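You operate a simulated robot arm through the tools that you are given. There is no shell and no other tool.

Carry out the task below with a simulated two-armed robot. There is one attempt and no reset: what you move stays moved.

## Task
Warm the tub that expires first on the hot plate at LOW till its dot is green.
Fine: of the three in the open drawer; shut drawer and fridge door; turn the plate off after. Set down upright: what you pick out.
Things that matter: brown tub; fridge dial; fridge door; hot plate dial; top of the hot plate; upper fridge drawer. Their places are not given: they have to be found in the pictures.

Only the result counts: the job must be done as asked and must still hold three seconds after the hand-in. Knocking over, shifting, dropping, spilling or breaking anything else fails it.

## Robot
Two 7-joint arms with fingered hands on one trunk that stands fixed in place. Base frame: the origin is at the foot of the trunk, x ahead of it, y to its left, z up. Units: mm, rad, N and s.
The left shoulder is at [80, 241, 1392], the right one opposite. With the tool pointing down near the work surface each hand reaches from about 100 to 920 mm from the base axis, measured 20 degrees to its own side. Payload 4.9 kg a hand.
The tool frame of a hand sits at the grasp point between the pads (the TCP): z along the fingers, y along the line on which they close. The tips reach 32 mm beyond it. Largest opening 200 mm; the body of the gripper starts 89 mm behind the TCP. The gripper is a hand of 4 fingers: y runs from the thumb to the fingers, the wrist lies at [0, 0, -267] in the tool frame, and closing takes about 1.5 s.
Orientation is that of the tool frame in the base frame, as a unit quaternion [w, x, y, z]. With the fingers straight down and closing along the base's y, the tool's x points along the base's -x, its y along +y and its z along -z.

## Interface
- The arms move only by the tool apply_moves. It takes "left_steps", "right_steps" or both (then of equal length, played together; a hand with none holds still); each is a list of rows, each a list of 6 numbers: the shift along the tool's x, y, z in mm, then the turn, a rotation vector about the tool's x, y, z in rad. In form: [[tx, ty, tz, rx, ry, rz], ...]. A call has 1 to 20 rows; each row is the pose to reach, as a shift and turn from the pose commanded when the call began, along the tool's axes at that moment. "left_gripper" and "right_gripper" are, for a hand that has rows, the closure, from 0 (fully open) to 1 (shut), set as the call begins (left out, the last holds). A row lasts 0.2 s, in which the tool goes at most 50 mm and 0.15 rad; a call with a longer step from one row to the next is refused whole, and so is a gripper value outside its range. A pose out of reach is approached as far as the arm can. The call stops where the force on the tool passes 40 N (or 10 N more than at its start, if that is more) or the arm is blocked; 0.2 s more then pass. Each finger travels about 72 mm/s and halts on what it meets, pressing with about 31 N; the grip force reading is that of the motor and also rises with nothing between the fingers. The clock runs only during rows and for 0.2 s after the last one: add rows that repeat a pose to give the fingers time. It gives the time, the measured TCP pose, the force on the tool (base axes), the opening and the grip force at its end, in the units of the frame above (readings bear some noise), with the torque about the TCP (base axes, N m) and any sound that the robot's microphone picked up.
- Cameras (640 x 400 px; columns grow to the right, rows downward): "scene" is now at [93.8, -38.8, 1540.8]; the picture's right is [-0.50, -0.87, 0.00], its down [-0.70, 0.40, -0.59] and it looks along [0.51, -0.29, -0.81] (base axes); focal length 256 px, centre (320, 200). "left" rides on the left gripper at [-69, -69, -116] in its tool frame; the picture's right is [0.71, -0.71, 0.00], its down [0.54, 0.54, -0.64] and it looks along [0.46, 0.45, 0.77] (tool axes); focal length 226 px, centre (320, 200). "right" rides on the right gripper at [69, -69, -116] in its tool frame; the picture's right is [0.71, 0.71, 0.00], its down [-0.54, 0.54, -0.64] and it looks along [-0.46, 0.46, 0.77] (tool axes); focal length 226 px, centre (320, 200).
- grab_frame(camera): a new picture of that camera. No time passes.
- lift_body(by): slides the trunk up (or, below 0, down) by that many mm; the arms and the scene camera ride with it, the base frame stays. It gives what a move gives, with no picture.
- preshape(shape, hand): the hand has 4 fingers and takes this shape, open, in about a second: jaw (thumb against the fingers, like two jaws); tri (thumb and two fingers); tip (a fingertip pinch); poke (one finger out to press); point (the index stretched); flat (the hand flat); cup (the hand cupped); fist (a fist). The gripper value then closes the fingers along that shape, each until it touches; the sizes above hold for jaw. It gives what a move gives, with no picture.
- pan_tilt(pan, tilt): turns the head with the scene camera to pan (to the left, within 1.501 rad either way) and tilt (down, from -0.506 to 1.204), counted from straight ahead of the robot. It gives what a move gives.
- measure_at(camera, pixels): for up to 12 pixels [column, row] of the newest picture of that camera ("zoom" is the newest enlarged one), the place [x, y, z] in the base frame of the surface seen there, good to about 2 mm. No time passes.
- close_up(camera, box): a new picture of the part [left, top, right, bottom] of that camera's present view, enlarged. No time passes.
- sign_off(): hands the job in; it is judged then, once.

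Leave the grippers open and the arms clear of the work at the hand-in unless told otherwise.

The tools are called after ">>>" as a command line: name --argument value ..., lists and objects as JSON in quotes. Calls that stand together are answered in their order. apply_moves: Moves the arms, as the interface text tells. Its arguments: {"type":"object","properties":{"left_steps":{"type":"array"},"left_gripper":{"type":"number"},"right_steps":{"type":"array"},"right_gripper":{"type":"number"}},"required":[]} The other tools are called the same way: lift_body (by) slides the trunk up or down; preshape (shape, hand) gives the hand a shape; pan_tilt (pan, tilt) turns the head that bears the scene camera; grab_frame (camera) takes a picture; measure_at (camera, pixels) gives the place of the surface under pixels of a picture; close_up (camera, box) takes an enlarged picture of a part of a camera's view; sign_off () hands the job in.

At the start:

```text
clock: 0.0
left_eef_pos: [667.9, -22.0, 1226.4]
left_orientation: [0.0, 0.0, 1.0, 0.001]
left_wrist_force: [-0.3, 0.7, 0.0]
left_ft_torque: [-0.01, -0.03, 0.01]
left_opening: 199.8
left_grip_force: 0.1
left_shape: jaw
right_eef_pos: [460.5, -497.0, 1161.7]
right_orientation: [-0.001, -0.001, 1.0, 0.0]
right_wrist_force: [-0.6, 0.0, 0.3]
right_ft_torque: [0.0, 0.01, 0.02]
right_opening: 199.9
right_grip_force: 0.0
right_shape: jaw
trunk travel left (down, up): [-300.0, 540.0]
head pan, tilt: [-0.522, 0.941]
```

scene: 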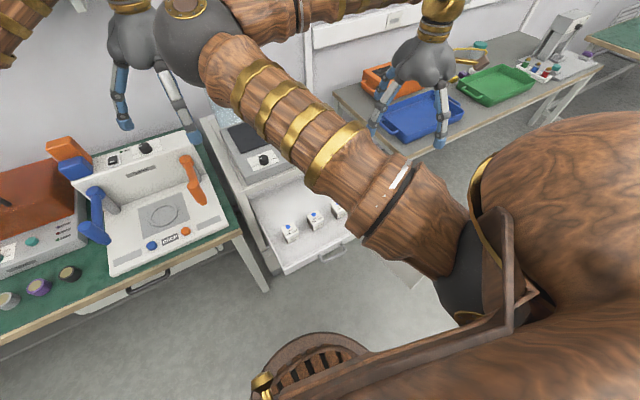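
right: 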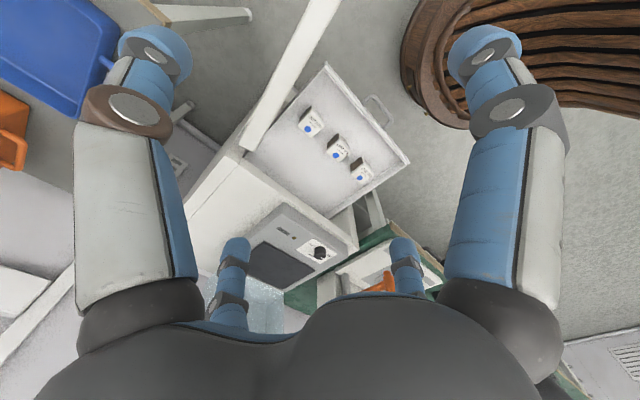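
left: 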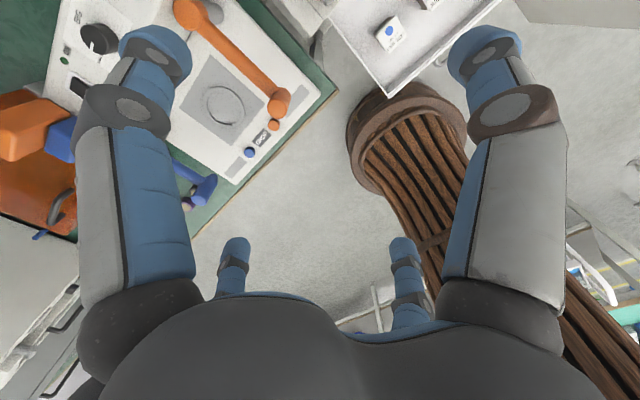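

The scene shows an open drawer with three tubs near (312,220), a white box with a dial at (265,160), and a device on a green bench at (165,215). I'll enlarge these parts first.

>>> close_up --camera "scene" --box '[200, 90, 400, 290]'

>>> close_up --camera "scene" --box '[0, 110, 260, 320]'

>>> close_up --camera "right" --box '[200, 60, 450, 300]'

>>> close_up --camera "left" --box '[0, 0, 320, 240]'

```text
2.00 times, centred on (300, 190) of scene
```

zoom: 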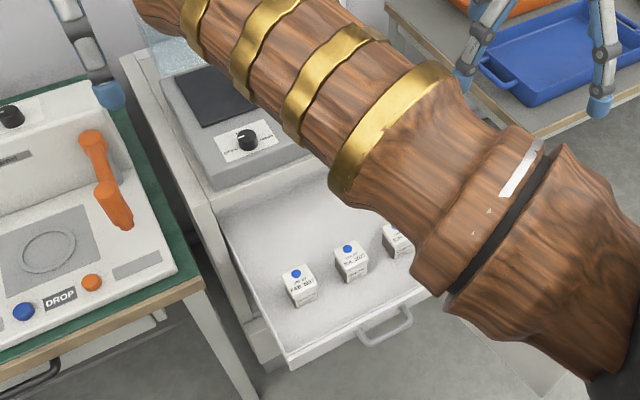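

```text
1.90 times, centred on (130, 215) of scene
```

zoom: 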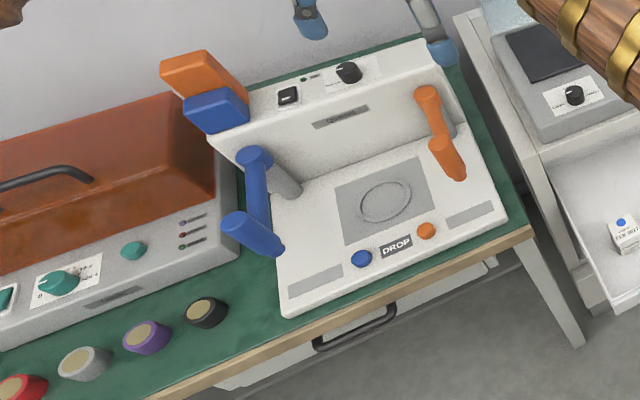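

```text
1.67 times, centred on (325, 180) of right
```

zoom: 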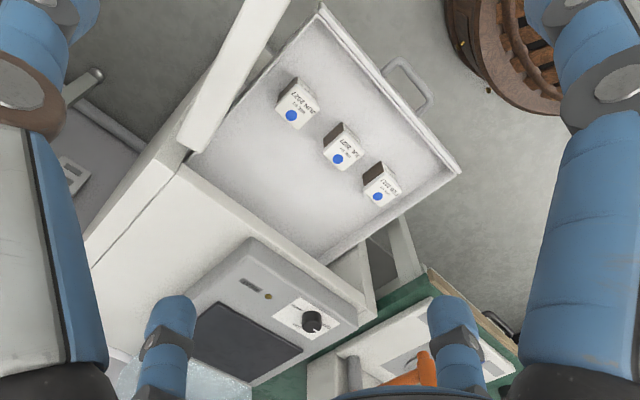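

```text
1.67 times, centred on (160, 120) of left
```

zoom: 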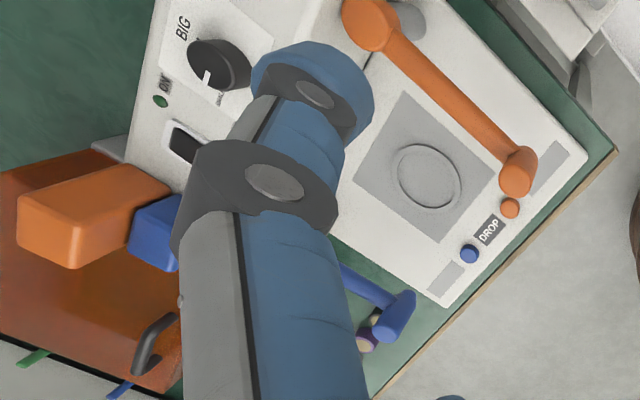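

I'll zoom further in on the tub labels, from the right camera (tubs near (311,122), (337,150), (361,170)) and from the scene camera, and on the dial plate.

>>> close_up --camera "right" --box '[295, 95, 375, 190]'

>>> close_up --camera "scene" --box '[275, 195, 355, 250]'

>>> close_up --camera "right" --box '[240, 190, 370, 300]'

>>> close_up --camera "scene" --box '[225, 120, 305, 190]'

>>> close_up --camera "left" --box '[290, 0, 500, 100]'

```text
4.21 times, centred on (335, 142) of right
```

zoom: 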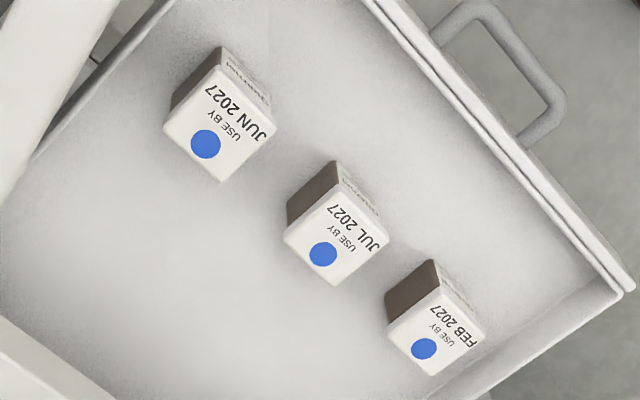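

```text
7.27 times, centred on (315, 222) of scene
```

zoom: 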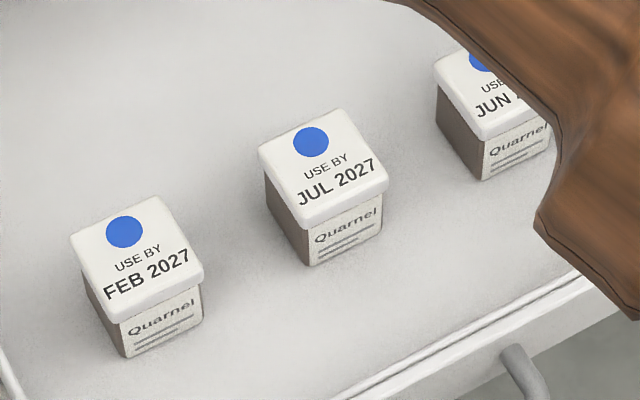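

```text
3.64 times, centred on (305, 245) of right
```

zoom: 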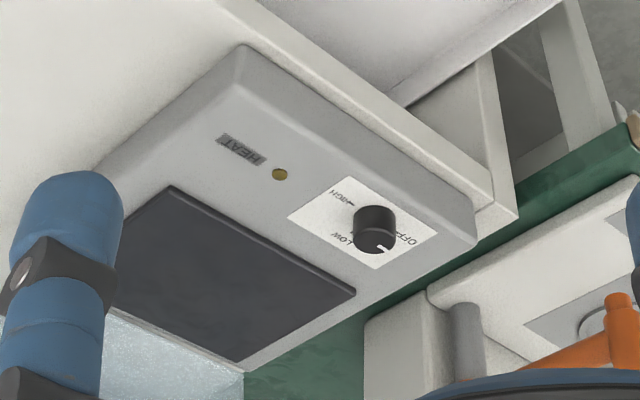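

```text
5.71 times, centred on (265, 155) of scene
```

zoom: 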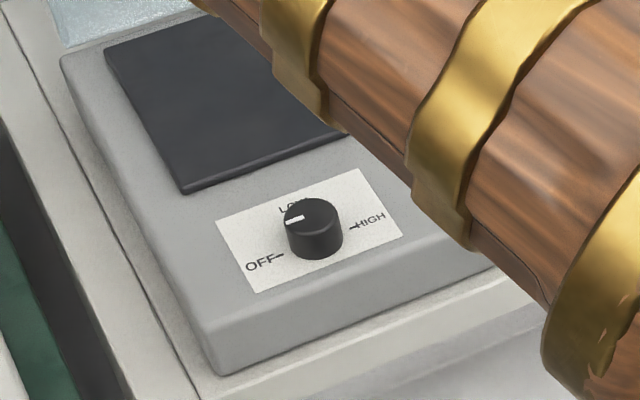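

```text
3.05 times, centred on (395, 50) of left
```

zoom: 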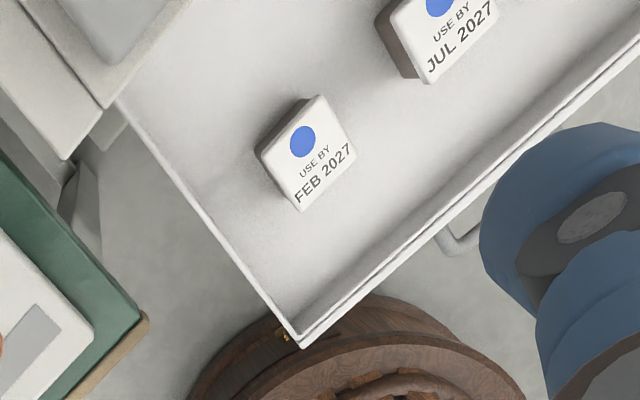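

FEB 2027 is the earliest date (against JUN and JUL), which makes it the tub nearest the green bench. The grey box with the black plate, the HEAT lamp and the OFF/LOW/HIGH dial is the hot plate. Next I'll measure places, starting with the scene camera.

>>> measure_at --camera "scene" --pixels '[[290, 229], [291, 240], [314, 215], [336, 208], [264, 159], [245, 138], [270, 210], [290, 270], [333, 254], [240, 200], [220, 150], [410, 270]]'

>>> measure_at --camera "right" --pixels '[[307, 128], [336, 155], [360, 176], [320, 252], [283, 265], [290, 60], [240, 145], [380, 110], [325, 65], [408, 160], [255, 150], [350, 210]]'

```text
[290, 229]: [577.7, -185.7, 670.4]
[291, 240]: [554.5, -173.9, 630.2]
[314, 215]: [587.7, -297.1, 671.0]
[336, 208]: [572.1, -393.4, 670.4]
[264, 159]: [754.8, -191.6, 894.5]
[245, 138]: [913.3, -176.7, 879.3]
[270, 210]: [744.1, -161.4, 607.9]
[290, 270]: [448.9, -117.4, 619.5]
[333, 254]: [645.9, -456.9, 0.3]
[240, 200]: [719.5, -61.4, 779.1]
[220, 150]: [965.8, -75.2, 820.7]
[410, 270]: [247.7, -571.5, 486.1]
```

```text
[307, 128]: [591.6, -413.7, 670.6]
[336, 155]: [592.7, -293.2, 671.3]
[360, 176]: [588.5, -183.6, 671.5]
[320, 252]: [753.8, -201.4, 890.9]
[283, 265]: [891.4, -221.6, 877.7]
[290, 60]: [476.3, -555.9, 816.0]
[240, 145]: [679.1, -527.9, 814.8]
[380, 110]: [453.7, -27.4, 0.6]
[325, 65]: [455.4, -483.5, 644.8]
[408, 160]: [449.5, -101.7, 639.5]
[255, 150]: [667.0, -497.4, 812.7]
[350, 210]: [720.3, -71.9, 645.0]
```

Measured: the FEB tub is near (577,-184, top 671), the drawer floor is at z≈608, the dial is near (754,-195,892), and the plate top is at z≈878. The left forearm hides part of this, so I'll move the left arm back and to the left at its current height.

>>> apply_moves --left_steps '[[20, 35, 0, 0, 0, 0], [40, 70, 0, 0, 0, 0], [60, 105, 0, 0, 0, 0], [80, 140, 0, 0, 0, 0], [100, 175, 0, 0, 0, 0], [120, 210, 0, 0, 0, 0], [140, 245, 0, 0, 0, 0], [160, 280, 0, 0, 0, 0], [180, 315, 0, 0, 0, 0], [200, 350, 0, 0, 0, 0]]'

>>> grab_frame --camera "scene"

```text
clock: 2.2
left_eef_pos: [466.6, 329.3, 1225.9]
left_orientation: [0.0, 0.0, 1.0, -0.001]
left_wrist_force: [0.4, -0.2, -0.1]
left_ft_torque: [-0.01, -0.06, -0.01]
left_opening: 199.9
left_grip_force: 0.1
left_shape: jaw
right_eef_pos: [457.6, -495.0, 1162.9]
right_orientation: [0.001, -0.001, 1.0, 0.0]
right_wrist_force: [-0.5, 1.0, 0.8]
right_ft_torque: [-0.04, -0.06, 0.02]
right_opening: 199.9
right_grip_force: 0.0
right_shape: jaw
trunk travel left (down, up): [-300.0, 540.0]
head pan, tilt: [-0.522, 0.941]
```

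```text
taken
```

scene: 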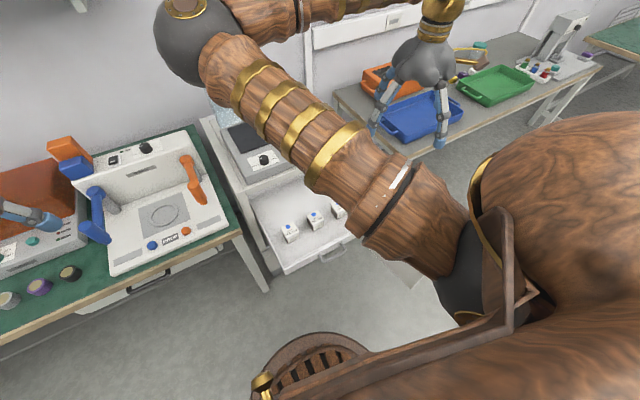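

The thing hiding the view is the right arm itself. I'll move the right hand at its current height, clear above everything, to over the drawer near (480,-190), and look from its camera.

>>> apply_moves --right_steps '[[0, 38, 0, 0, 0, 0], [0, 76, 0, 0, 0, 0], [0, 114, 0, 0, 0, 0], [0, 152, 0, 0, 0, 0], [0, 190, 0, 0, 0, 0], [0, 228, 0, 0, 0, 0], [0, 266, 0, 0, 0, 0], [0, 304, 0, 0, 0, 0], [0, 304, 0, 0, 0, 0]]'

>>> grab_frame --camera "scene"

>>> grab_frame --camera "right"

```text
clock: 4.2
left_eef_pos: [468.2, 328.0, 1226.1]
left_orientation: [0.0, -0.001, 1.0, 0.0]
left_wrist_force: [-0.7, 0.1, -0.4]
left_ft_torque: [0.02, -0.01, -0.03]
left_opening: 200.0
left_grip_force: 0.0
left_shape: jaw
right_eef_pos: [459.5, -193.7, 1162.5]
right_orientation: [-0.001, -0.001, 1.0, 0.001]
right_wrist_force: [-0.7, 0.3, -1.4]
right_ft_torque: [0.02, 0.03, -0.03]
right_opening: 199.8
right_grip_force: 0.1
right_shape: jaw
trunk travel left (down, up): [-300.0, 540.0]
head pan, tilt: [-0.522, 0.941]
```

```text
taken
```

scene: 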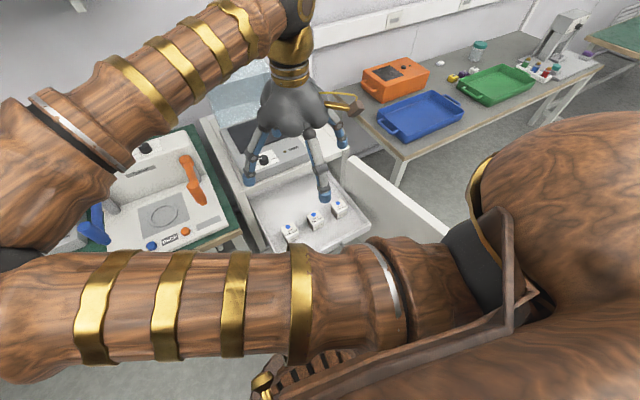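

```text
taken
```

right: 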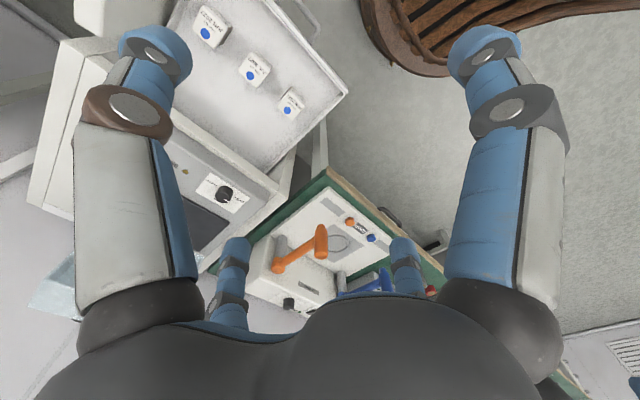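

The right arm's elbow has swung out to the left across the chest. I'll measure the elbow's and forearm's height, and the door and fridge edges now in view.

>>> measure_at --camera "scene" --pixels '[[20, 290], [40, 200], [150, 300], [380, 280], [190, 60], [355, 170], [430, 225], [443, 232], [400, 200], [292, 52], [345, 165], [222, 180]]'

>>> measure_at --camera "right" --pixels '[[224, 193], [210, 215], [300, 50], [110, 20], [350, 95], [265, 165], [250, 190], [60, 120], [320, 160], [330, 250], [50, 280], [289, 104]]'

```text
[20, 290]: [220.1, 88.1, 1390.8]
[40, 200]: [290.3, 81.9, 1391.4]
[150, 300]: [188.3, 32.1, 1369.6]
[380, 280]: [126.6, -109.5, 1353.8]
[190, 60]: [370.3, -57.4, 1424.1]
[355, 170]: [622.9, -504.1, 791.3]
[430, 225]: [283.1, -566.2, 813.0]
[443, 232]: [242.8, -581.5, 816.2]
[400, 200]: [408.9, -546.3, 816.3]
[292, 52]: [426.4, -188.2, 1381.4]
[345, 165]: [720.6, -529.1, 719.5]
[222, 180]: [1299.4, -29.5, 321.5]
```

```text
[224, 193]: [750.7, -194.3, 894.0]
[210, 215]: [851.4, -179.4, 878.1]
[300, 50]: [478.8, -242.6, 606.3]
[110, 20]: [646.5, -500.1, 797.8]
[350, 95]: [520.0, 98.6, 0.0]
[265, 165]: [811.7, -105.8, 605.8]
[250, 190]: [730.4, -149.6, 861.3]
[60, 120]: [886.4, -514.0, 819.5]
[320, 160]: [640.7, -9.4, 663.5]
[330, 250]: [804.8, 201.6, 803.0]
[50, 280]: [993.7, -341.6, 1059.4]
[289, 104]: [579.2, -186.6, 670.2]
```

Arm links sit at z≈1370–1420, well above everything. I'll take close-ups of the dial and plate (224,193) and of the FEB tub (289,104) from the right camera.

>>> close_up --camera "right" --box '[190, 165, 270, 215]'

>>> close_up --camera "right" --box '[190, 0, 350, 130]'

>>> close_up --camera "scene" --box '[200, 40, 460, 260]'

```text
8.00 times, centred on (230, 190) of right
```

zoom: 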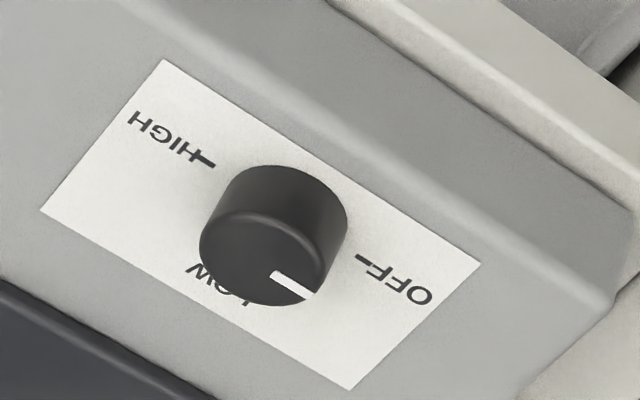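

```text
3.08 times, centred on (270, 65) of right
```

zoom: 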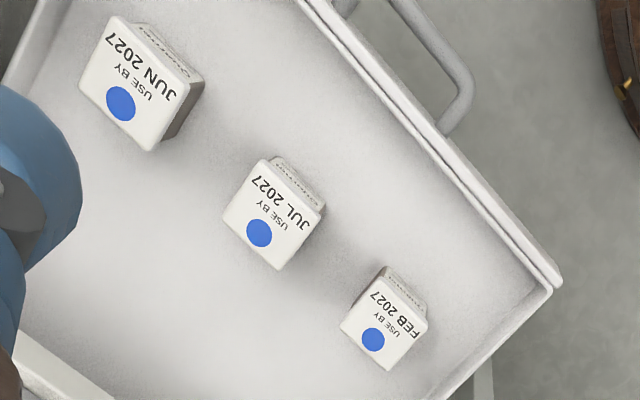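

```text
1.82 times, centred on (330, 150) of scene
```

zoom: 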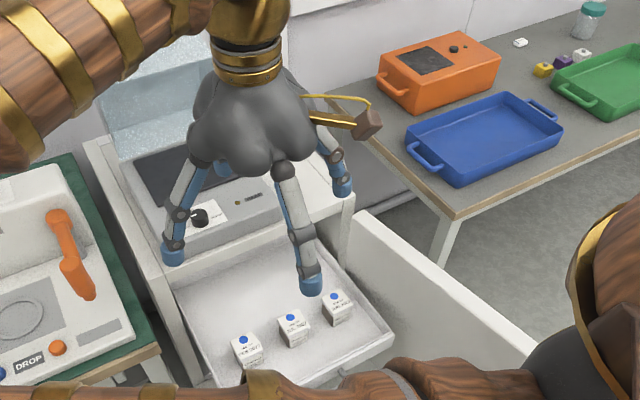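

The dial's mark points left, at OFF; LOW lies on the far side and HIGH on the right. Next I'll measure the panel's ticks and the dial, and also the fingertips, to understand the hand's layout.

>>> measure_at --camera "right" --pixels '[[236, 197.3], [217, 185], [210.8, 173], [249.5, 198.2], [233.7, 213.3], [195.5, 191.2], [222.7, 197], [225.8, 199.3], [155, 62], [485, 62], [235, 245], [403, 245]]'

>>> measure_at --camera "scene" --pixels '[[220, 178], [350, 160], [232, 135], [285, 155], [262, 160], [285, 275], [372, 238], [335, 255], [250, 200], [340, 168], [224, 90], [260, 70]]'

```text
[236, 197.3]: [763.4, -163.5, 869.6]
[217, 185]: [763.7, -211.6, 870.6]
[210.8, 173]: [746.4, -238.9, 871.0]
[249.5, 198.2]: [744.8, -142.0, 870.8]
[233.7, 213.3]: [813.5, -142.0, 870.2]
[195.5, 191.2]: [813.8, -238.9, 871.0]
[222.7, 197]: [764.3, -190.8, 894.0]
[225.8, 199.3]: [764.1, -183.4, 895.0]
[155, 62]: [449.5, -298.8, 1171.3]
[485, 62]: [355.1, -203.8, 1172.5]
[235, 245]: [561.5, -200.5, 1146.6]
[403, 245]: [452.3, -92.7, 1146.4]
```

```text
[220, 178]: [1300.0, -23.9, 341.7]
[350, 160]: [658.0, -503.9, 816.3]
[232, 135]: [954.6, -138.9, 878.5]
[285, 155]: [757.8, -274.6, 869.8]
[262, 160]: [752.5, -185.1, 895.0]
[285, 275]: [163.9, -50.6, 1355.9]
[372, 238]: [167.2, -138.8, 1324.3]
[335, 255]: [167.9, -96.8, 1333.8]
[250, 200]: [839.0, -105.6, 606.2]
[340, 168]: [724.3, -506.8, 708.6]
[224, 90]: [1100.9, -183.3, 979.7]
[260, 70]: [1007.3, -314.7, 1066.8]
```

The four fingers sit in a cross at ±100 mm along the tool's x and y. The dial centre is about (764,-190), with OFF on the +y side, HIGH on -y, and so LOW on +x. I'll bring the right hand above the FEB tub (578,-185) at z≈900 and close to about half opening.

>>> apply_moves --right_steps '[[-24, 2, 0, 0, 0, 0], [-48, 4, 0, 0, 0, 0], [-72, 6, 0, 0, 0, 0], [-96, 8, 0, 0, 0, 0], [-119, 9, 0, 0, 0, 0], [-119, 9, 45, 0, 0, 0], [-119, 9, 90, 0, 0, 0], [-119, 9, 135, 0, 0, 0], [-119, 9, 180, 0, 0, 0], [-119, 9, 225, 0, 0, 0], [-119, 9, 262, 0, 0, 0], [-119, 9, 262, 0, 0, 0]]' --right_gripper 0.45

>>> grab_frame --camera "scene"

>>> grab_frame --camera "right"

>>> grab_frame --camera "left"

```text
clock: 6.8
left_eef_pos: [467.7, 328.9, 1226.6]
left_orientation: [0.0, 0.0, 1.0, 0.0]
left_wrist_force: [-0.7, 0.1, -1.0]
left_ft_torque: [0.01, -0.02, 0.0]
left_opening: 199.9
left_grip_force: 0.1
left_shape: jaw
right_eef_pos: [577.9, -183.5, 900.6]
right_orientation: [0.001, 0.0, 1.0, 0.0]
right_wrist_force: [0.2, 1.3, 0.1]
right_ft_torque: [0.0, 0.01, 0.01]
right_opening: 110.6
right_grip_force: 0.1
right_shape: jaw
trunk travel left (down, up): [-300.0, 540.0]
head pan, tilt: [-0.522, 0.941]
```

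```text
taken
```

scene: 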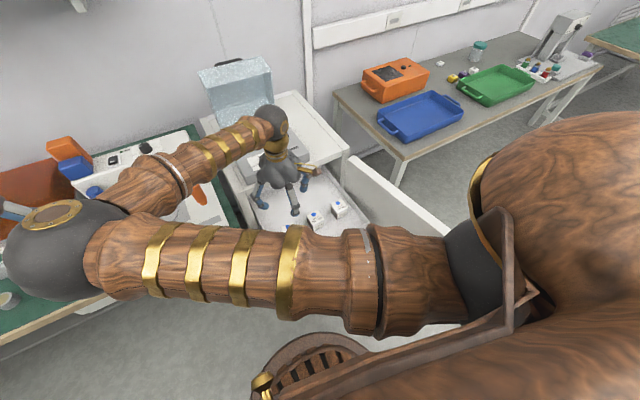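

```text
taken
```

right: 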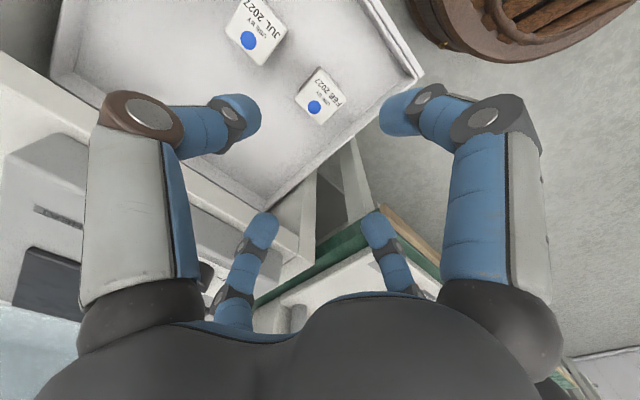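

```text
taken
```

left: 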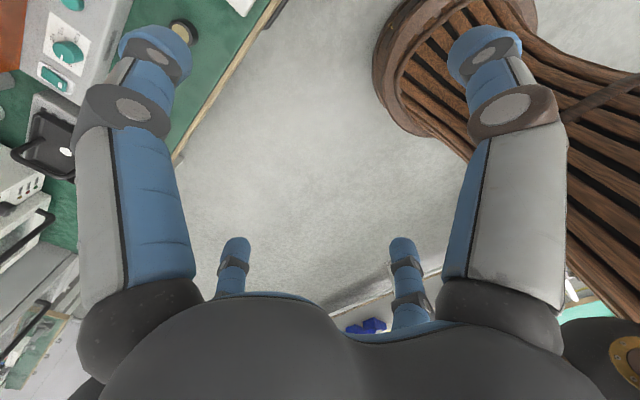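

With partial closing the fingers curl inward while their knuckles stay wide. I'll measure the knuckles and tips, and the elbow and forearm height above the green bench.

>>> measure_at --camera "right" --pixels '[[140, 112], [248, 115], [230, 112], [500, 115], [392, 115], [235, 300], [262, 222], [375, 222], [315, 107], [324, 95], [395, 290], [150, 250]]'

>>> measure_at --camera "scene" --pixels '[[60, 240], [20, 290], [140, 190], [270, 115], [95, 190], [65, 150], [240, 105], [230, 70], [310, 110], [190, 170], [300, 165], [60, 300]]'

```text
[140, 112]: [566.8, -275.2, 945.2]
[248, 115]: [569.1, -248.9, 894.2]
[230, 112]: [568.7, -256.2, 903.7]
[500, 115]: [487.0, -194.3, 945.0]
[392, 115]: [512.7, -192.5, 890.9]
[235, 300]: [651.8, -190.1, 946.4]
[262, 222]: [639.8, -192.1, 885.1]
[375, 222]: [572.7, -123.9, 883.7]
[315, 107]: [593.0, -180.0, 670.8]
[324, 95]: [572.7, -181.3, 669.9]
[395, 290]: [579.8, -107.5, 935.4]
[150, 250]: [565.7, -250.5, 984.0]
```

```text
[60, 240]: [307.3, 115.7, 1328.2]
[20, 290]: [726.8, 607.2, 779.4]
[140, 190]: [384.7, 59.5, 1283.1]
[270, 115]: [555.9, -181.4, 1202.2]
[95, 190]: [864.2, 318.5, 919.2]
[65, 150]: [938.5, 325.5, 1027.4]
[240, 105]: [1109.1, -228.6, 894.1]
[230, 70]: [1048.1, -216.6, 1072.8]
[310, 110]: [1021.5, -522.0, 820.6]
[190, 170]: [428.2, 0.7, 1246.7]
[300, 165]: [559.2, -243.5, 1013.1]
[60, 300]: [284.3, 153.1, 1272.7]
```

The elbow (z≈1330) is well clear. I'll zoom on the FEB tub now to get its lid corners and its distance from the drawer wall.

>>> close_up --camera "right" --box '[250, 40, 430, 210]'

```text
2.35 times, centred on (340, 125) of right
```

zoom: 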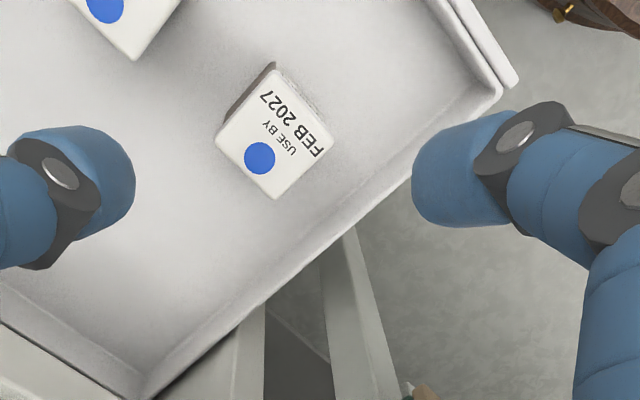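

>>> measure_at --camera "zoom" --pixels '[[275, 73], [332, 140], [275, 196], [219, 140], [270, 62], [360, 215], [345, 215], [300, 262], [160, 380], [480, 95], [130, 55], [400, 150]]'

```text
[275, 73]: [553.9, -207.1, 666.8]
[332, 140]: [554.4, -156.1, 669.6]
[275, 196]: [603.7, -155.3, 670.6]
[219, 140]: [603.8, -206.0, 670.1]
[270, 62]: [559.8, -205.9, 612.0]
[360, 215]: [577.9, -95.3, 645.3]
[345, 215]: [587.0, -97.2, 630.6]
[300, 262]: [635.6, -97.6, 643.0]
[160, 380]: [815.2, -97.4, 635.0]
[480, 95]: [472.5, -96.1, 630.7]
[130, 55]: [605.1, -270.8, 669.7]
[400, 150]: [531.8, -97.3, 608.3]
```

The FEB lid spans x 554–604, y -207..-155, so its centre is (579,-181); the drawer's left wall is at y=-97. I'll close a little more (0.55) and go down to z≈655, still around the tub.

>>> apply_moves --right_steps '[[-1, 2, 0, 0, 0, 0], [-1, 2, 40, 0, 0, 0], [-1, 2, 80, 0, 0, 0], [-1, 2, 120, 0, 0, 0], [-1, 2, 150, 0, 0, 0], [-1, 2, 175, 0, 0, 0], [-1, 2, 195, 0, 0, 0], [-1, 2, 195, 0, 0, 0]]' --right_gripper 0.55

>>> grab_frame --camera "right"

>>> grab_frame --camera "scene"

```text
clock: 8.6
left_eef_pos: [467.8, 329.2, 1226.5]
left_orientation: [0.0, 0.0, 1.0, -0.001]
left_wrist_force: [-0.2, 0.5, -0.1]
left_ft_torque: [-0.01, 0.0, -0.01]
left_opening: 199.9
left_grip_force: 0.2
left_shape: jaw
right_eef_pos: [578.9, -181.7, 705.6]
right_orientation: [-0.001, 0.0, 1.0, 0.0]
right_wrist_force: [0.2, 0.4, 0.6]
right_ft_torque: [-0.01, 0.02, 0.0]
right_opening: 90.2
right_grip_force: 0.1
right_shape: jaw
trunk travel left (down, up): [-300.0, 540.0]
head pan, tilt: [-0.522, 0.941]
```

```text
taken
```

right: 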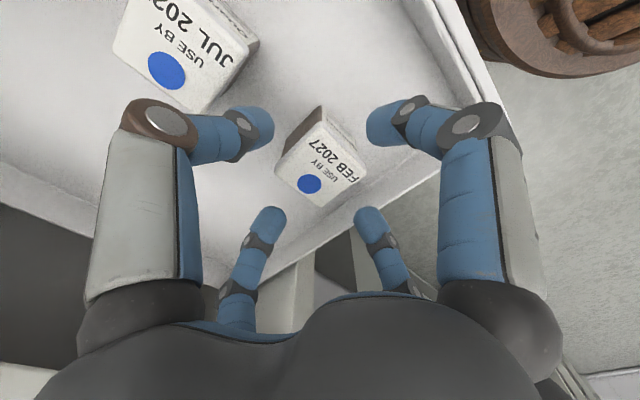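

```text
taken
```

scene: 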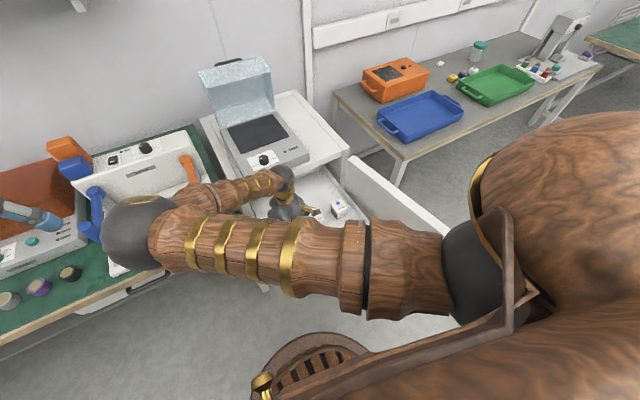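

The plate with its raised translucent hood is visible now. I'll check the elbow's height over the bench and measure the plate's corners before going lower.

>>> measure_at --camera "scene" --pixels '[[140, 235], [195, 195], [230, 190], [280, 185], [227, 128], [273, 114], [292, 137], [244, 154], [240, 75], [262, 122], [225, 112], [270, 105]]'

>>> close_up --camera "scene" --box '[180, 50, 360, 190]'

>>> measure_at --camera "right" --pixels '[[150, 115], [260, 130], [490, 125], [380, 125], [270, 215], [368, 215], [185, 105], [245, 50]]'

```text
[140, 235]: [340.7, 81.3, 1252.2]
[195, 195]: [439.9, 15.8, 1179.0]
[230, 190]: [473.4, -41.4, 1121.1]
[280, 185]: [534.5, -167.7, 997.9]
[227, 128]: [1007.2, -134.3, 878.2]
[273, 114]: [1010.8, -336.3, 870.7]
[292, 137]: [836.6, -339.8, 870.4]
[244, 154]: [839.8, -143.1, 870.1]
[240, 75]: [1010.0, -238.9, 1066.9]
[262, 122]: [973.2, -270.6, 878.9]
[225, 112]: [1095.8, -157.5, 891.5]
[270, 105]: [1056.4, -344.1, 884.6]
```

```text
2.86 times, centred on (270, 120) of scene
```

zoom: 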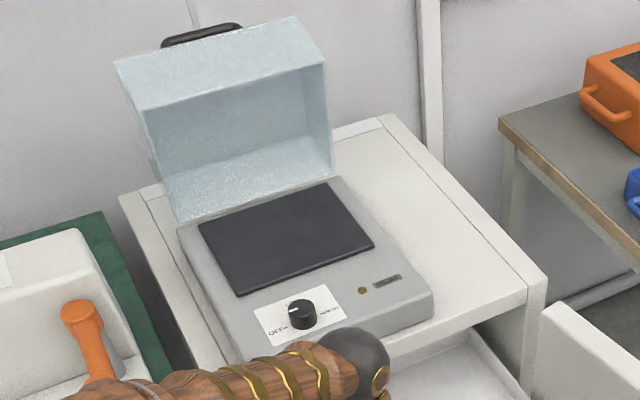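

```text
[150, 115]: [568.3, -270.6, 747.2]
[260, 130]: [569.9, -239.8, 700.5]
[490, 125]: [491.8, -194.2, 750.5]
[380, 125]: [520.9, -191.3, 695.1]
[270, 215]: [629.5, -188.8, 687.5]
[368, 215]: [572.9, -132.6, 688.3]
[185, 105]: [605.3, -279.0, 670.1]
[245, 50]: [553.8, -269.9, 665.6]
```

Clearance is good. I'll go down 52 mm to z≈654 with the fingers straddling the tub, then close the hand in the same place.

>>> apply_moves --right_steps '[[0, 1, 20, 0, 0, 0], [0, 1, 40, 0, 0, 0], [0, 1, 52, 0, 0, 0], [0, 1, 52, 0, 0, 0]]'

>>> grab_frame --camera "right"

```text
clock: 9.6
left_eef_pos: [467.5, 328.3, 1226.9]
left_orientation: [0.0, 0.0, 1.0, 0.0]
left_wrist_force: [0.2, -1.0, 0.6]
left_ft_torque: [0.0, 0.01, 0.0]
left_opening: 199.8
left_grip_force: 0.0
left_shape: jaw
right_eef_pos: [579.7, -179.6, 652.7]
right_orientation: [0.0, -0.001, 1.0, -0.001]
right_wrist_force: [0.1, 0.6, -0.1]
right_ft_torque: [0.02, -0.01, 0.01]
right_opening: 90.3
right_grip_force: 0.0
right_shape: jaw
trunk travel left (down, up): [-300.0, 540.0]
head pan, tilt: [-0.522, 0.941]
```

```text
taken
```

right: 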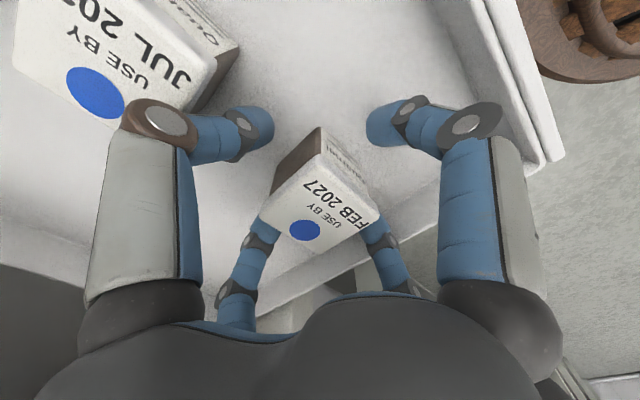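

The fingers straddle the tub without touching it, so I'll close them on it.

>>> apply_moves --right_steps '[[0, 0, 0, 0, 0, 0], [0, 0, 0, 0, 0, 0], [0, 0, 0, 0, 0, 0], [0, 0, 0, 0, 0, 0], [0, 0, 0, 0, 0, 0], [0, 0, 0, 0, 0, 0], [0, 0, 0, 0, 0, 0]]' --right_gripper 0.9

>>> grab_frame --camera "right"

```text
clock: 11.2
left_eef_pos: [467.3, 329.3, 1227.8]
left_orientation: [0.0, 0.0, 1.0, -0.001]
left_wrist_force: [0.3, -0.4, 0.8]
left_ft_torque: [0.01, -0.03, 0.0]
left_opening: 200.0
left_grip_force: 0.1
left_shape: jaw
right_eef_pos: [578.7, -181.6, 652.8]
right_orientation: [0.0, -0.002, 1.0, -0.001]
right_wrist_force: [0.1, -0.3, -0.1]
right_ft_torque: [0.04, 0.01, -0.01]
right_opening: 47.6
right_grip_force: 31.0
right_shape: jaw
trunk travel left (down, up): [-300.0, 540.0]
head pan, tilt: [-0.522, 0.941]
```

```text
taken
```

right: 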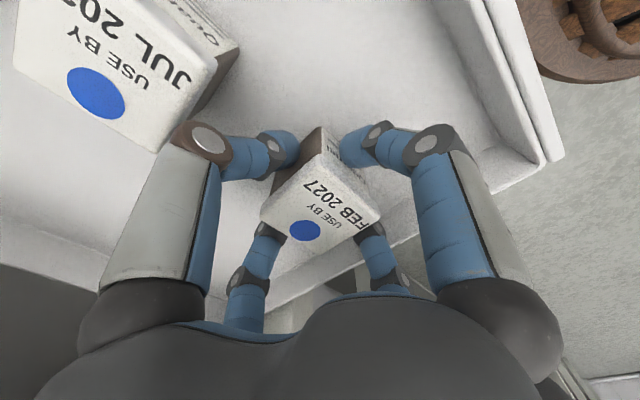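

Gripped: opening 47.6 mm, grip force 31 N. I'll lift straight up 60 mm and check.

>>> apply_moves --right_steps '[[0, 0, -15, 0, 0, 0], [0, 0, -35, 0, 0, 0], [0, 0, -60, 0, 0, 0]]'

>>> grab_frame --camera "right"

```text
clock: 12.0
left_eef_pos: [467.5, 328.1, 1227.4]
left_orientation: [0.001, 0.0, 1.0, 0.0]
left_wrist_force: [0.6, 0.1, -0.4]
left_ft_torque: [-0.01, -0.02, 0.02]
left_opening: 199.5
left_grip_force: 0.0
left_shape: jaw
right_eef_pos: [578.5, -180.6, 713.8]
right_orientation: [0.0, -0.001, 1.0, 0.0]
right_wrist_force: [-0.2, -0.1, -1.4]
right_ft_torque: [0.0, -0.02, 0.04]
right_opening: 47.4
right_grip_force: 30.6
right_shape: jaw
trunk travel left (down, up): [-300.0, 540.0]
head pan, tilt: [-0.522, 0.941]
```

```text
taken
```

right: 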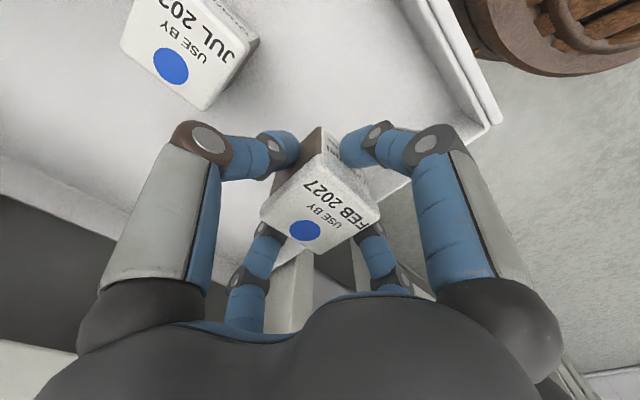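

The tub is firmly held, hanging level; its bottom is 45 mm below the TCP. The black plate spans x≈845–1005, y≈-335..-140. I'll lift to z≈1000, then go forward to over (885,-235).

>>> apply_moves --right_steps '[[0, 0, -40, 0, 0, 0], [0, 0, -80, 0, 0, 0], [0, 0, -120, 0, 0, 0], [0, 0, -160, 0, 0, 0], [0, 0, -200, 0, 0, 0], [0, 0, -240, 0, 0, 0], [0, 0, -286, 0, 0, 0], [0, 0, -286, 0, 0, 0]]'

>>> grab_frame --camera "scene"

>>> grab_frame --camera "right"

```text
clock: 13.8
left_eef_pos: [467.7, 328.6, 1226.5]
left_orientation: [0.0, -0.001, 1.0, 0.001]
left_wrist_force: [0.1, -1.0, -0.2]
left_ft_torque: [-0.02, 0.04, 0.02]
left_opening: 199.9
left_grip_force: 0.1
left_shape: jaw
right_eef_pos: [579.5, -180.8, 998.2]
right_orientation: [-0.001, -0.001, 1.0, 0.0]
right_wrist_force: [-0.2, 0.9, -1.9]
right_ft_torque: [0.01, 0.05, 0.02]
right_opening: 47.2
right_grip_force: 31.2
right_shape: jaw
trunk travel left (down, up): [-300.0, 540.0]
head pan, tilt: [-0.522, 0.941]
```

```text
taken
```

scene: 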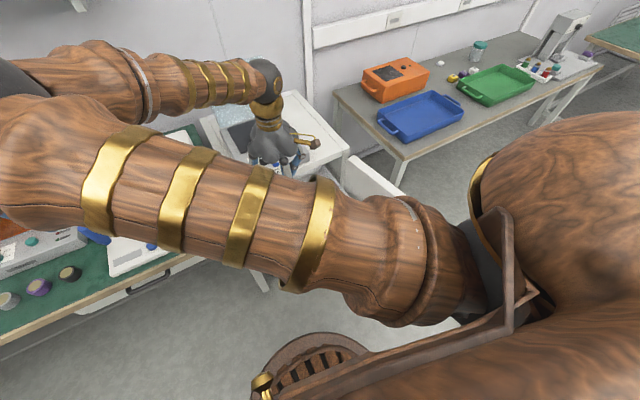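

```text
taken
```

right: 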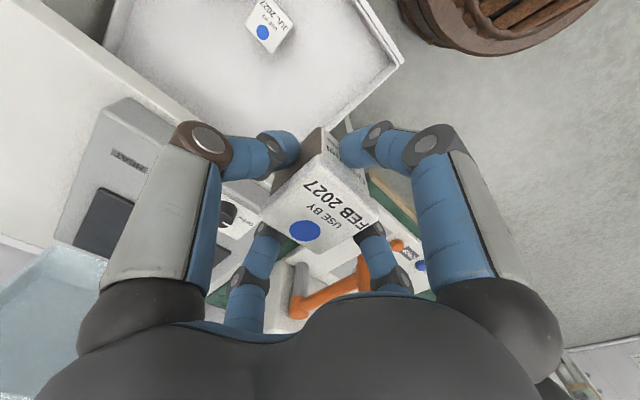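

Before moving forward, I'll check where the right elbow (left picture edge) is relative to the left arm, and look left with the left camera.

>>> measure_at --camera "scene" --pixels '[[10, 90], [10, 170], [60, 80], [100, 70], [200, 85]]'

>>> pan_tilt --pan 0.2 --tilt 0.8

>>> grab_frame --camera "scene"

```text
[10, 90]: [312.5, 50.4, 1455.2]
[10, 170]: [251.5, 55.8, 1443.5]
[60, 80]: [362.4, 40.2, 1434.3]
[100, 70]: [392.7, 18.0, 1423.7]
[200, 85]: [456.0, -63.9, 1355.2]
```

```text
clock: 14.9
left_eef_pos: [467.8, 328.3, 1226.9]
left_orientation: [0.0, 0.0, 1.0, 0.0]
left_wrist_force: [-1.2, 0.0, 0.1]
left_ft_torque: [0.04, 0.02, -0.04]
left_opening: 199.8
left_grip_force: 0.1
left_shape: jaw
right_eef_pos: [579.2, -181.8, 998.2]
right_orientation: [-0.001, -0.001, 1.0, 0.0]
right_wrist_force: [0.2, 1.1, -0.7]
right_ft_torque: [0.0, 0.01, 0.03]
right_opening: 47.5
right_grip_force: 31.0
right_shape: jaw
trunk travel left (down, up): [-300.0, 540.0]
head pan, tilt: [0.201, 0.799]
```

```text
taken
```

scene: 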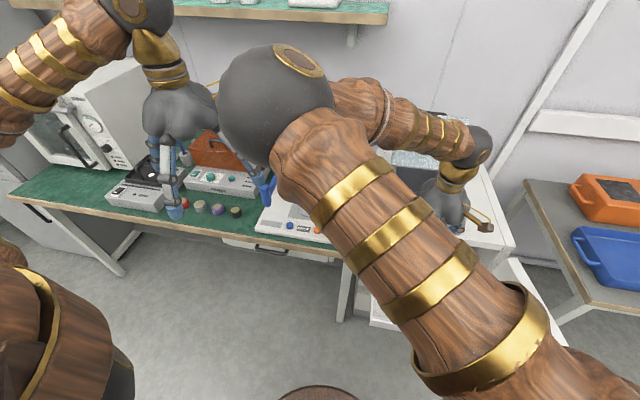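

The elbow is clear of the left arm and will draw in as the hand goes forward. I'll go forward with the tub to over (885,-235) at z≈1000.

>>> apply_moves --right_steps '[[-30, -5, 0, 0, 0, 0], [-65, -11, 0, 0, 0, 0], [-100, -17, 0, 0, 0, 0], [-135, -23, 0, 0, 0, 0], [-170, -29, 0, 0, 0, 0], [-205, -35, 0, 0, 0, 0], [-240, -41, 0, 0, 0, 0], [-275, -47, 0, 0, 0, 0], [-306, -54, 0, 0, 0, 0], [-306, -54, 0, 0, 0, 0]]'

>>> pan_tilt --pan -0.4 --tilt 0.75

>>> grab_frame --camera "scene"

>>> grab_frame --camera "right"

```text
clock: 17.1
left_eef_pos: [467.2, 328.4, 1227.1]
left_orientation: [0.001, 0.0, 1.0, 0.0]
left_wrist_force: [0.3, -0.2, 0.0]
left_ft_torque: [0.01, -0.03, -0.01]
left_opening: 199.8
left_grip_force: 0.1
left_shape: jaw
right_eef_pos: [884.5, -233.8, 999.4]
right_orientation: [0.0, -0.001, 1.0, 0.0]
right_wrist_force: [-0.3, 0.5, -1.5]
right_ft_torque: [-0.01, -0.01, -0.02]
right_opening: 47.4
right_grip_force: 31.8
right_shape: jaw
trunk travel left (down, up): [-300.0, 540.0]
head pan, tilt: [0.201, 0.799]
```

```text
clock: 18.1
left_eef_pos: [467.7, 328.4, 1226.1]
left_orientation: [0.001, 0.001, 1.0, 0.001]
left_wrist_force: [-0.2, -0.3, 0.0]
left_ft_torque: [0.0, -0.04, -0.02]
left_opening: 199.9
left_grip_force: 0.1
left_shape: jaw
right_eef_pos: [885.6, -234.2, 999.7]
right_orientation: [-0.001, -0.001, 1.0, 0.0]
right_wrist_force: [0.2, -0.1, -1.0]
right_ft_torque: [0.02, 0.03, -0.03]
right_opening: 47.5
right_grip_force: 30.6
right_shape: jaw
trunk travel left (down, up): [-300.0, 540.0]
head pan, tilt: [-0.4, 0.75]
```

```text
taken
```

scene: 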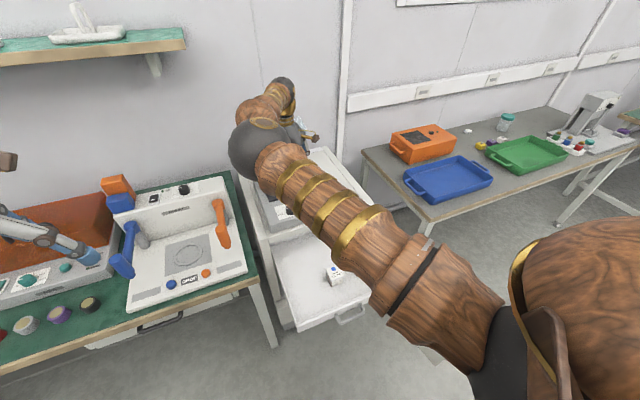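

```text
taken
```

right: 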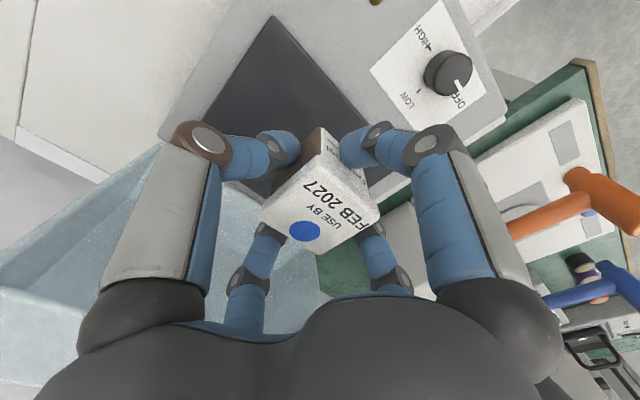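

I'm above the plate, and the tub will land inside its black area. I'll lower toward contact (expected at TCP z≈923), the last millimetres slowly.

>>> apply_moves --right_steps '[[0, 0, 25, 0, 0, 0], [0, 0, 50, 0, 0, 0], [0, 0, 65, 0, 0, 0], [0, 0, 72, 0, 0, 0], [0, 0, 75, 0, 0, 0], [0, 0, 75, 0, 0, 0]]'

>>> grab_frame --camera "right"

```text
clock: 19.5
left_eef_pos: [468.2, 328.2, 1226.8]
left_orientation: [0.0, 0.0, 1.0, 0.0]
left_wrist_force: [0.8, -0.1, 0.9]
left_ft_torque: [0.0, 0.0, 0.02]
left_opening: 200.0
left_grip_force: 0.0
left_shape: jaw
right_eef_pos: [884.7, -233.2, 923.6]
right_orientation: [0.0, -0.001, 1.0, 0.0]
right_wrist_force: [0.1, -0.8, 1.2]
right_ft_torque: [-0.06, -0.07, -0.03]
right_opening: 47.7
right_grip_force: 31.1
right_shape: jaw
trunk travel left (down, up): [-300.0, 540.0]
head pan, tilt: [-0.4, 0.75]
```

```text
taken
```

right: 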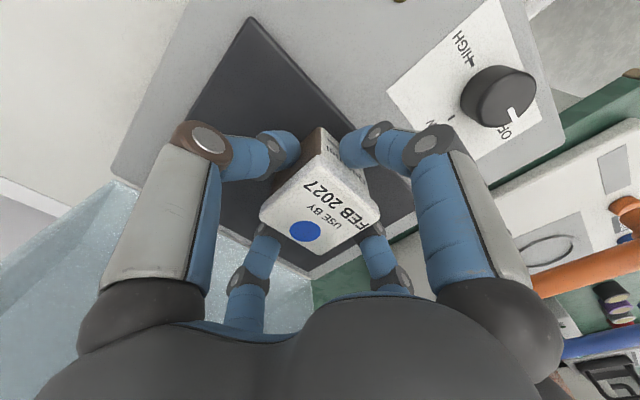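

The vertical force has flipped from about -1.3 to +1.2 N, so the tub rests on the plate. I'll lower 1 mm more and open to 0.55.

>>> apply_moves --right_steps '[[0, 0, 1, 0, 0, 0], [0, 0, 1, 0, 0, 0]]'

>>> apply_moves --right_steps '[[0, 0, 0, 0, 0, 0], [0, 0, 0, 0, 0, 0], [0, 0, 0, 0, 0, 0], [0, 0, 0, 0, 0, 0], [0, 0, 0, 0, 0, 0]]' --right_gripper 0.55

>>> grab_frame --camera "right"

```text
clock: 20.1
left_eef_pos: [467.5, 328.1, 1227.4]
left_orientation: [0.0, 0.0, 1.0, 0.0]
left_wrist_force: [0.3, 0.5, -0.4]
left_ft_torque: [-0.03, 0.0, 0.03]
left_opening: 199.7
left_grip_force: 0.1
left_shape: jaw
right_eef_pos: [884.7, -234.6, 923.9]
right_orientation: [-0.001, -0.001, 1.0, -0.001]
right_wrist_force: [1.1, -1.2, 5.3]
right_ft_torque: [-0.05, -0.08, 0.01]
right_opening: 47.7
right_grip_force: 30.9
right_shape: jaw
trunk travel left (down, up): [-300.0, 540.0]
head pan, tilt: [-0.4, 0.75]
```

```text
clock: 21.3
left_eef_pos: [467.7, 328.4, 1226.5]
left_orientation: [0.0, 0.0, 1.0, 0.0]
left_wrist_force: [0.0, 0.9, -0.3]
left_ft_torque: [0.02, 0.04, 0.02]
left_opening: 199.7
left_grip_force: 0.0
left_shape: jaw
right_eef_pos: [884.4, -234.0, 923.5]
right_orientation: [0.0, -0.001, 1.0, 0.0]
right_wrist_force: [0.0, -0.1, -0.7]
right_ft_torque: [0.01, 0.0, 0.02]
right_opening: 89.7
right_grip_force: 0.1
right_shape: jaw
trunk travel left (down, up): [-300.0, 540.0]
head pan, tilt: [-0.4, 0.75]
```

```text
taken
```

right: 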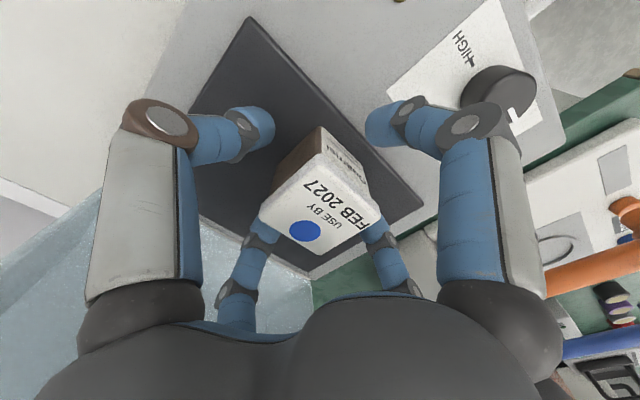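

The tub stands free on the plate. I'll raise the hand straight up 130 mm, then draw back and to the right, clear of the plate.

>>> apply_moves --right_steps '[[0, 0, -25, 0, 0, 0], [0, 0, -60, 0, 0, 0], [0, 0, -100, 0, 0, 0], [0, 0, -140, 0, 0, 0], [40, 0, -150, 0, 0, 0], [85, 0, -150, 0, 0, 0], [130, 0, -150, 0, 0, 0], [175, 0, -150, 0, 0, 0], [220, 0, -150, 0, 0, 0], [265, 0, -150, 0, 0, 0], [310, 0, -150, 0, 0, 0], [355, 0, -150, 0, 0, 0], [400, 0, -150, 0, 0, 0], [400, 0, -150, 0, 0, 0]]'

>>> grab_frame --camera "right"

>>> grab_frame --camera "scene"

```text
clock: 24.3
left_eef_pos: [468.5, 328.8, 1226.6]
left_orientation: [-0.002, 0.0, 1.0, 0.001]
left_wrist_force: [0.3, 0.4, -1.2]
left_ft_torque: [0.01, -0.03, 0.01]
left_opening: 200.0
left_grip_force: 0.2
left_shape: jaw
right_eef_pos: [483.6, -234.1, 1072.2]
right_orientation: [-0.001, -0.001, 1.0, -0.001]
right_wrist_force: [0.2, 0.6, -0.5]
right_ft_torque: [0.03, 0.02, 0.01]
right_opening: 89.9
right_grip_force: 0.0
right_shape: jaw
trunk travel left (down, up): [-300.0, 540.0]
head pan, tilt: [-0.4, 0.75]
```

```text
taken
```

right: 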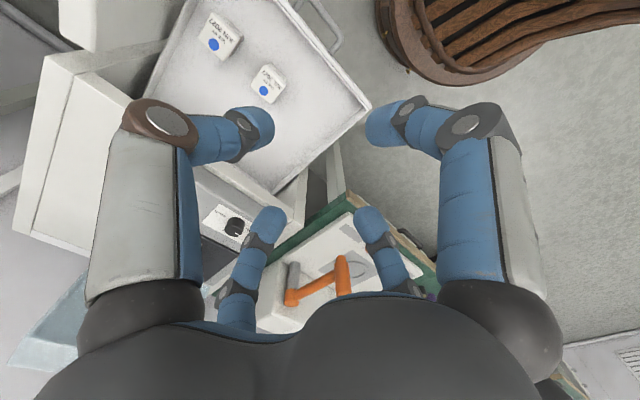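

```text
taken
```

scene: 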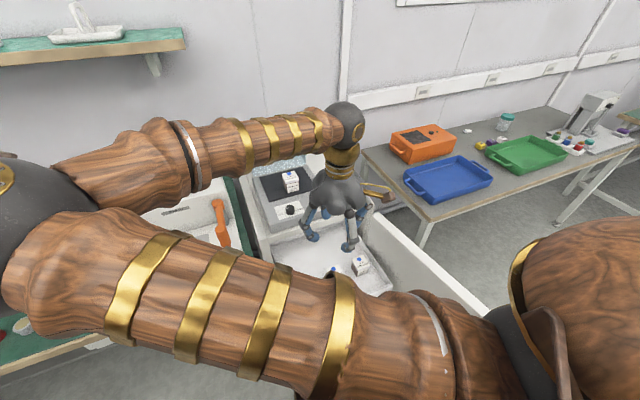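

The tub stands upright on the plate at (290,182). Next is the drawer. I'll measure the handle at (330,30), the front edge, the robot's foot and the fridge frame.

>>> close_up --camera "right" --box '[130, 0, 480, 220]'

>>> measure_at --camera "right" --pixels '[[330, 28], [319, 8], [338, 42], [300, 25], [335, 65], [368, 103], [305, 35], [400, 60], [460, 85], [330, 180], [275, 185], [305, 175]]'

```text
1.82 times, centred on (305, 110) of right
```

zoom: 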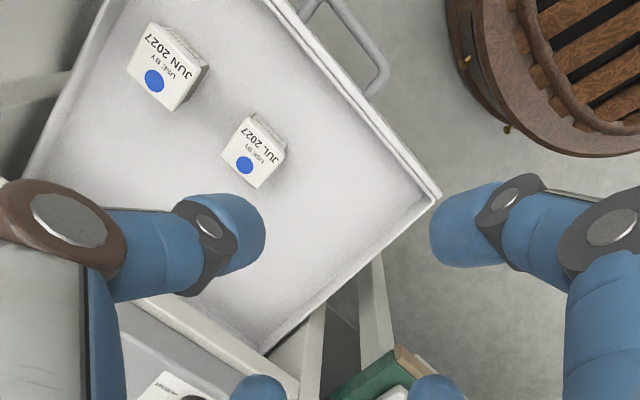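

```text
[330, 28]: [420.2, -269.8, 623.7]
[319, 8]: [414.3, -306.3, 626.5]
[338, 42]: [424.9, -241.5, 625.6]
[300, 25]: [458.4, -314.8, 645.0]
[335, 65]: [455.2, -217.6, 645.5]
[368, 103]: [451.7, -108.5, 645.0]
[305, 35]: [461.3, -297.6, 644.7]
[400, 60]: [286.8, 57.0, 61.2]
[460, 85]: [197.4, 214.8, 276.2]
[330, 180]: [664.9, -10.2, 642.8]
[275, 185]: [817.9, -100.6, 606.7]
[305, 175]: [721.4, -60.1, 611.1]
```

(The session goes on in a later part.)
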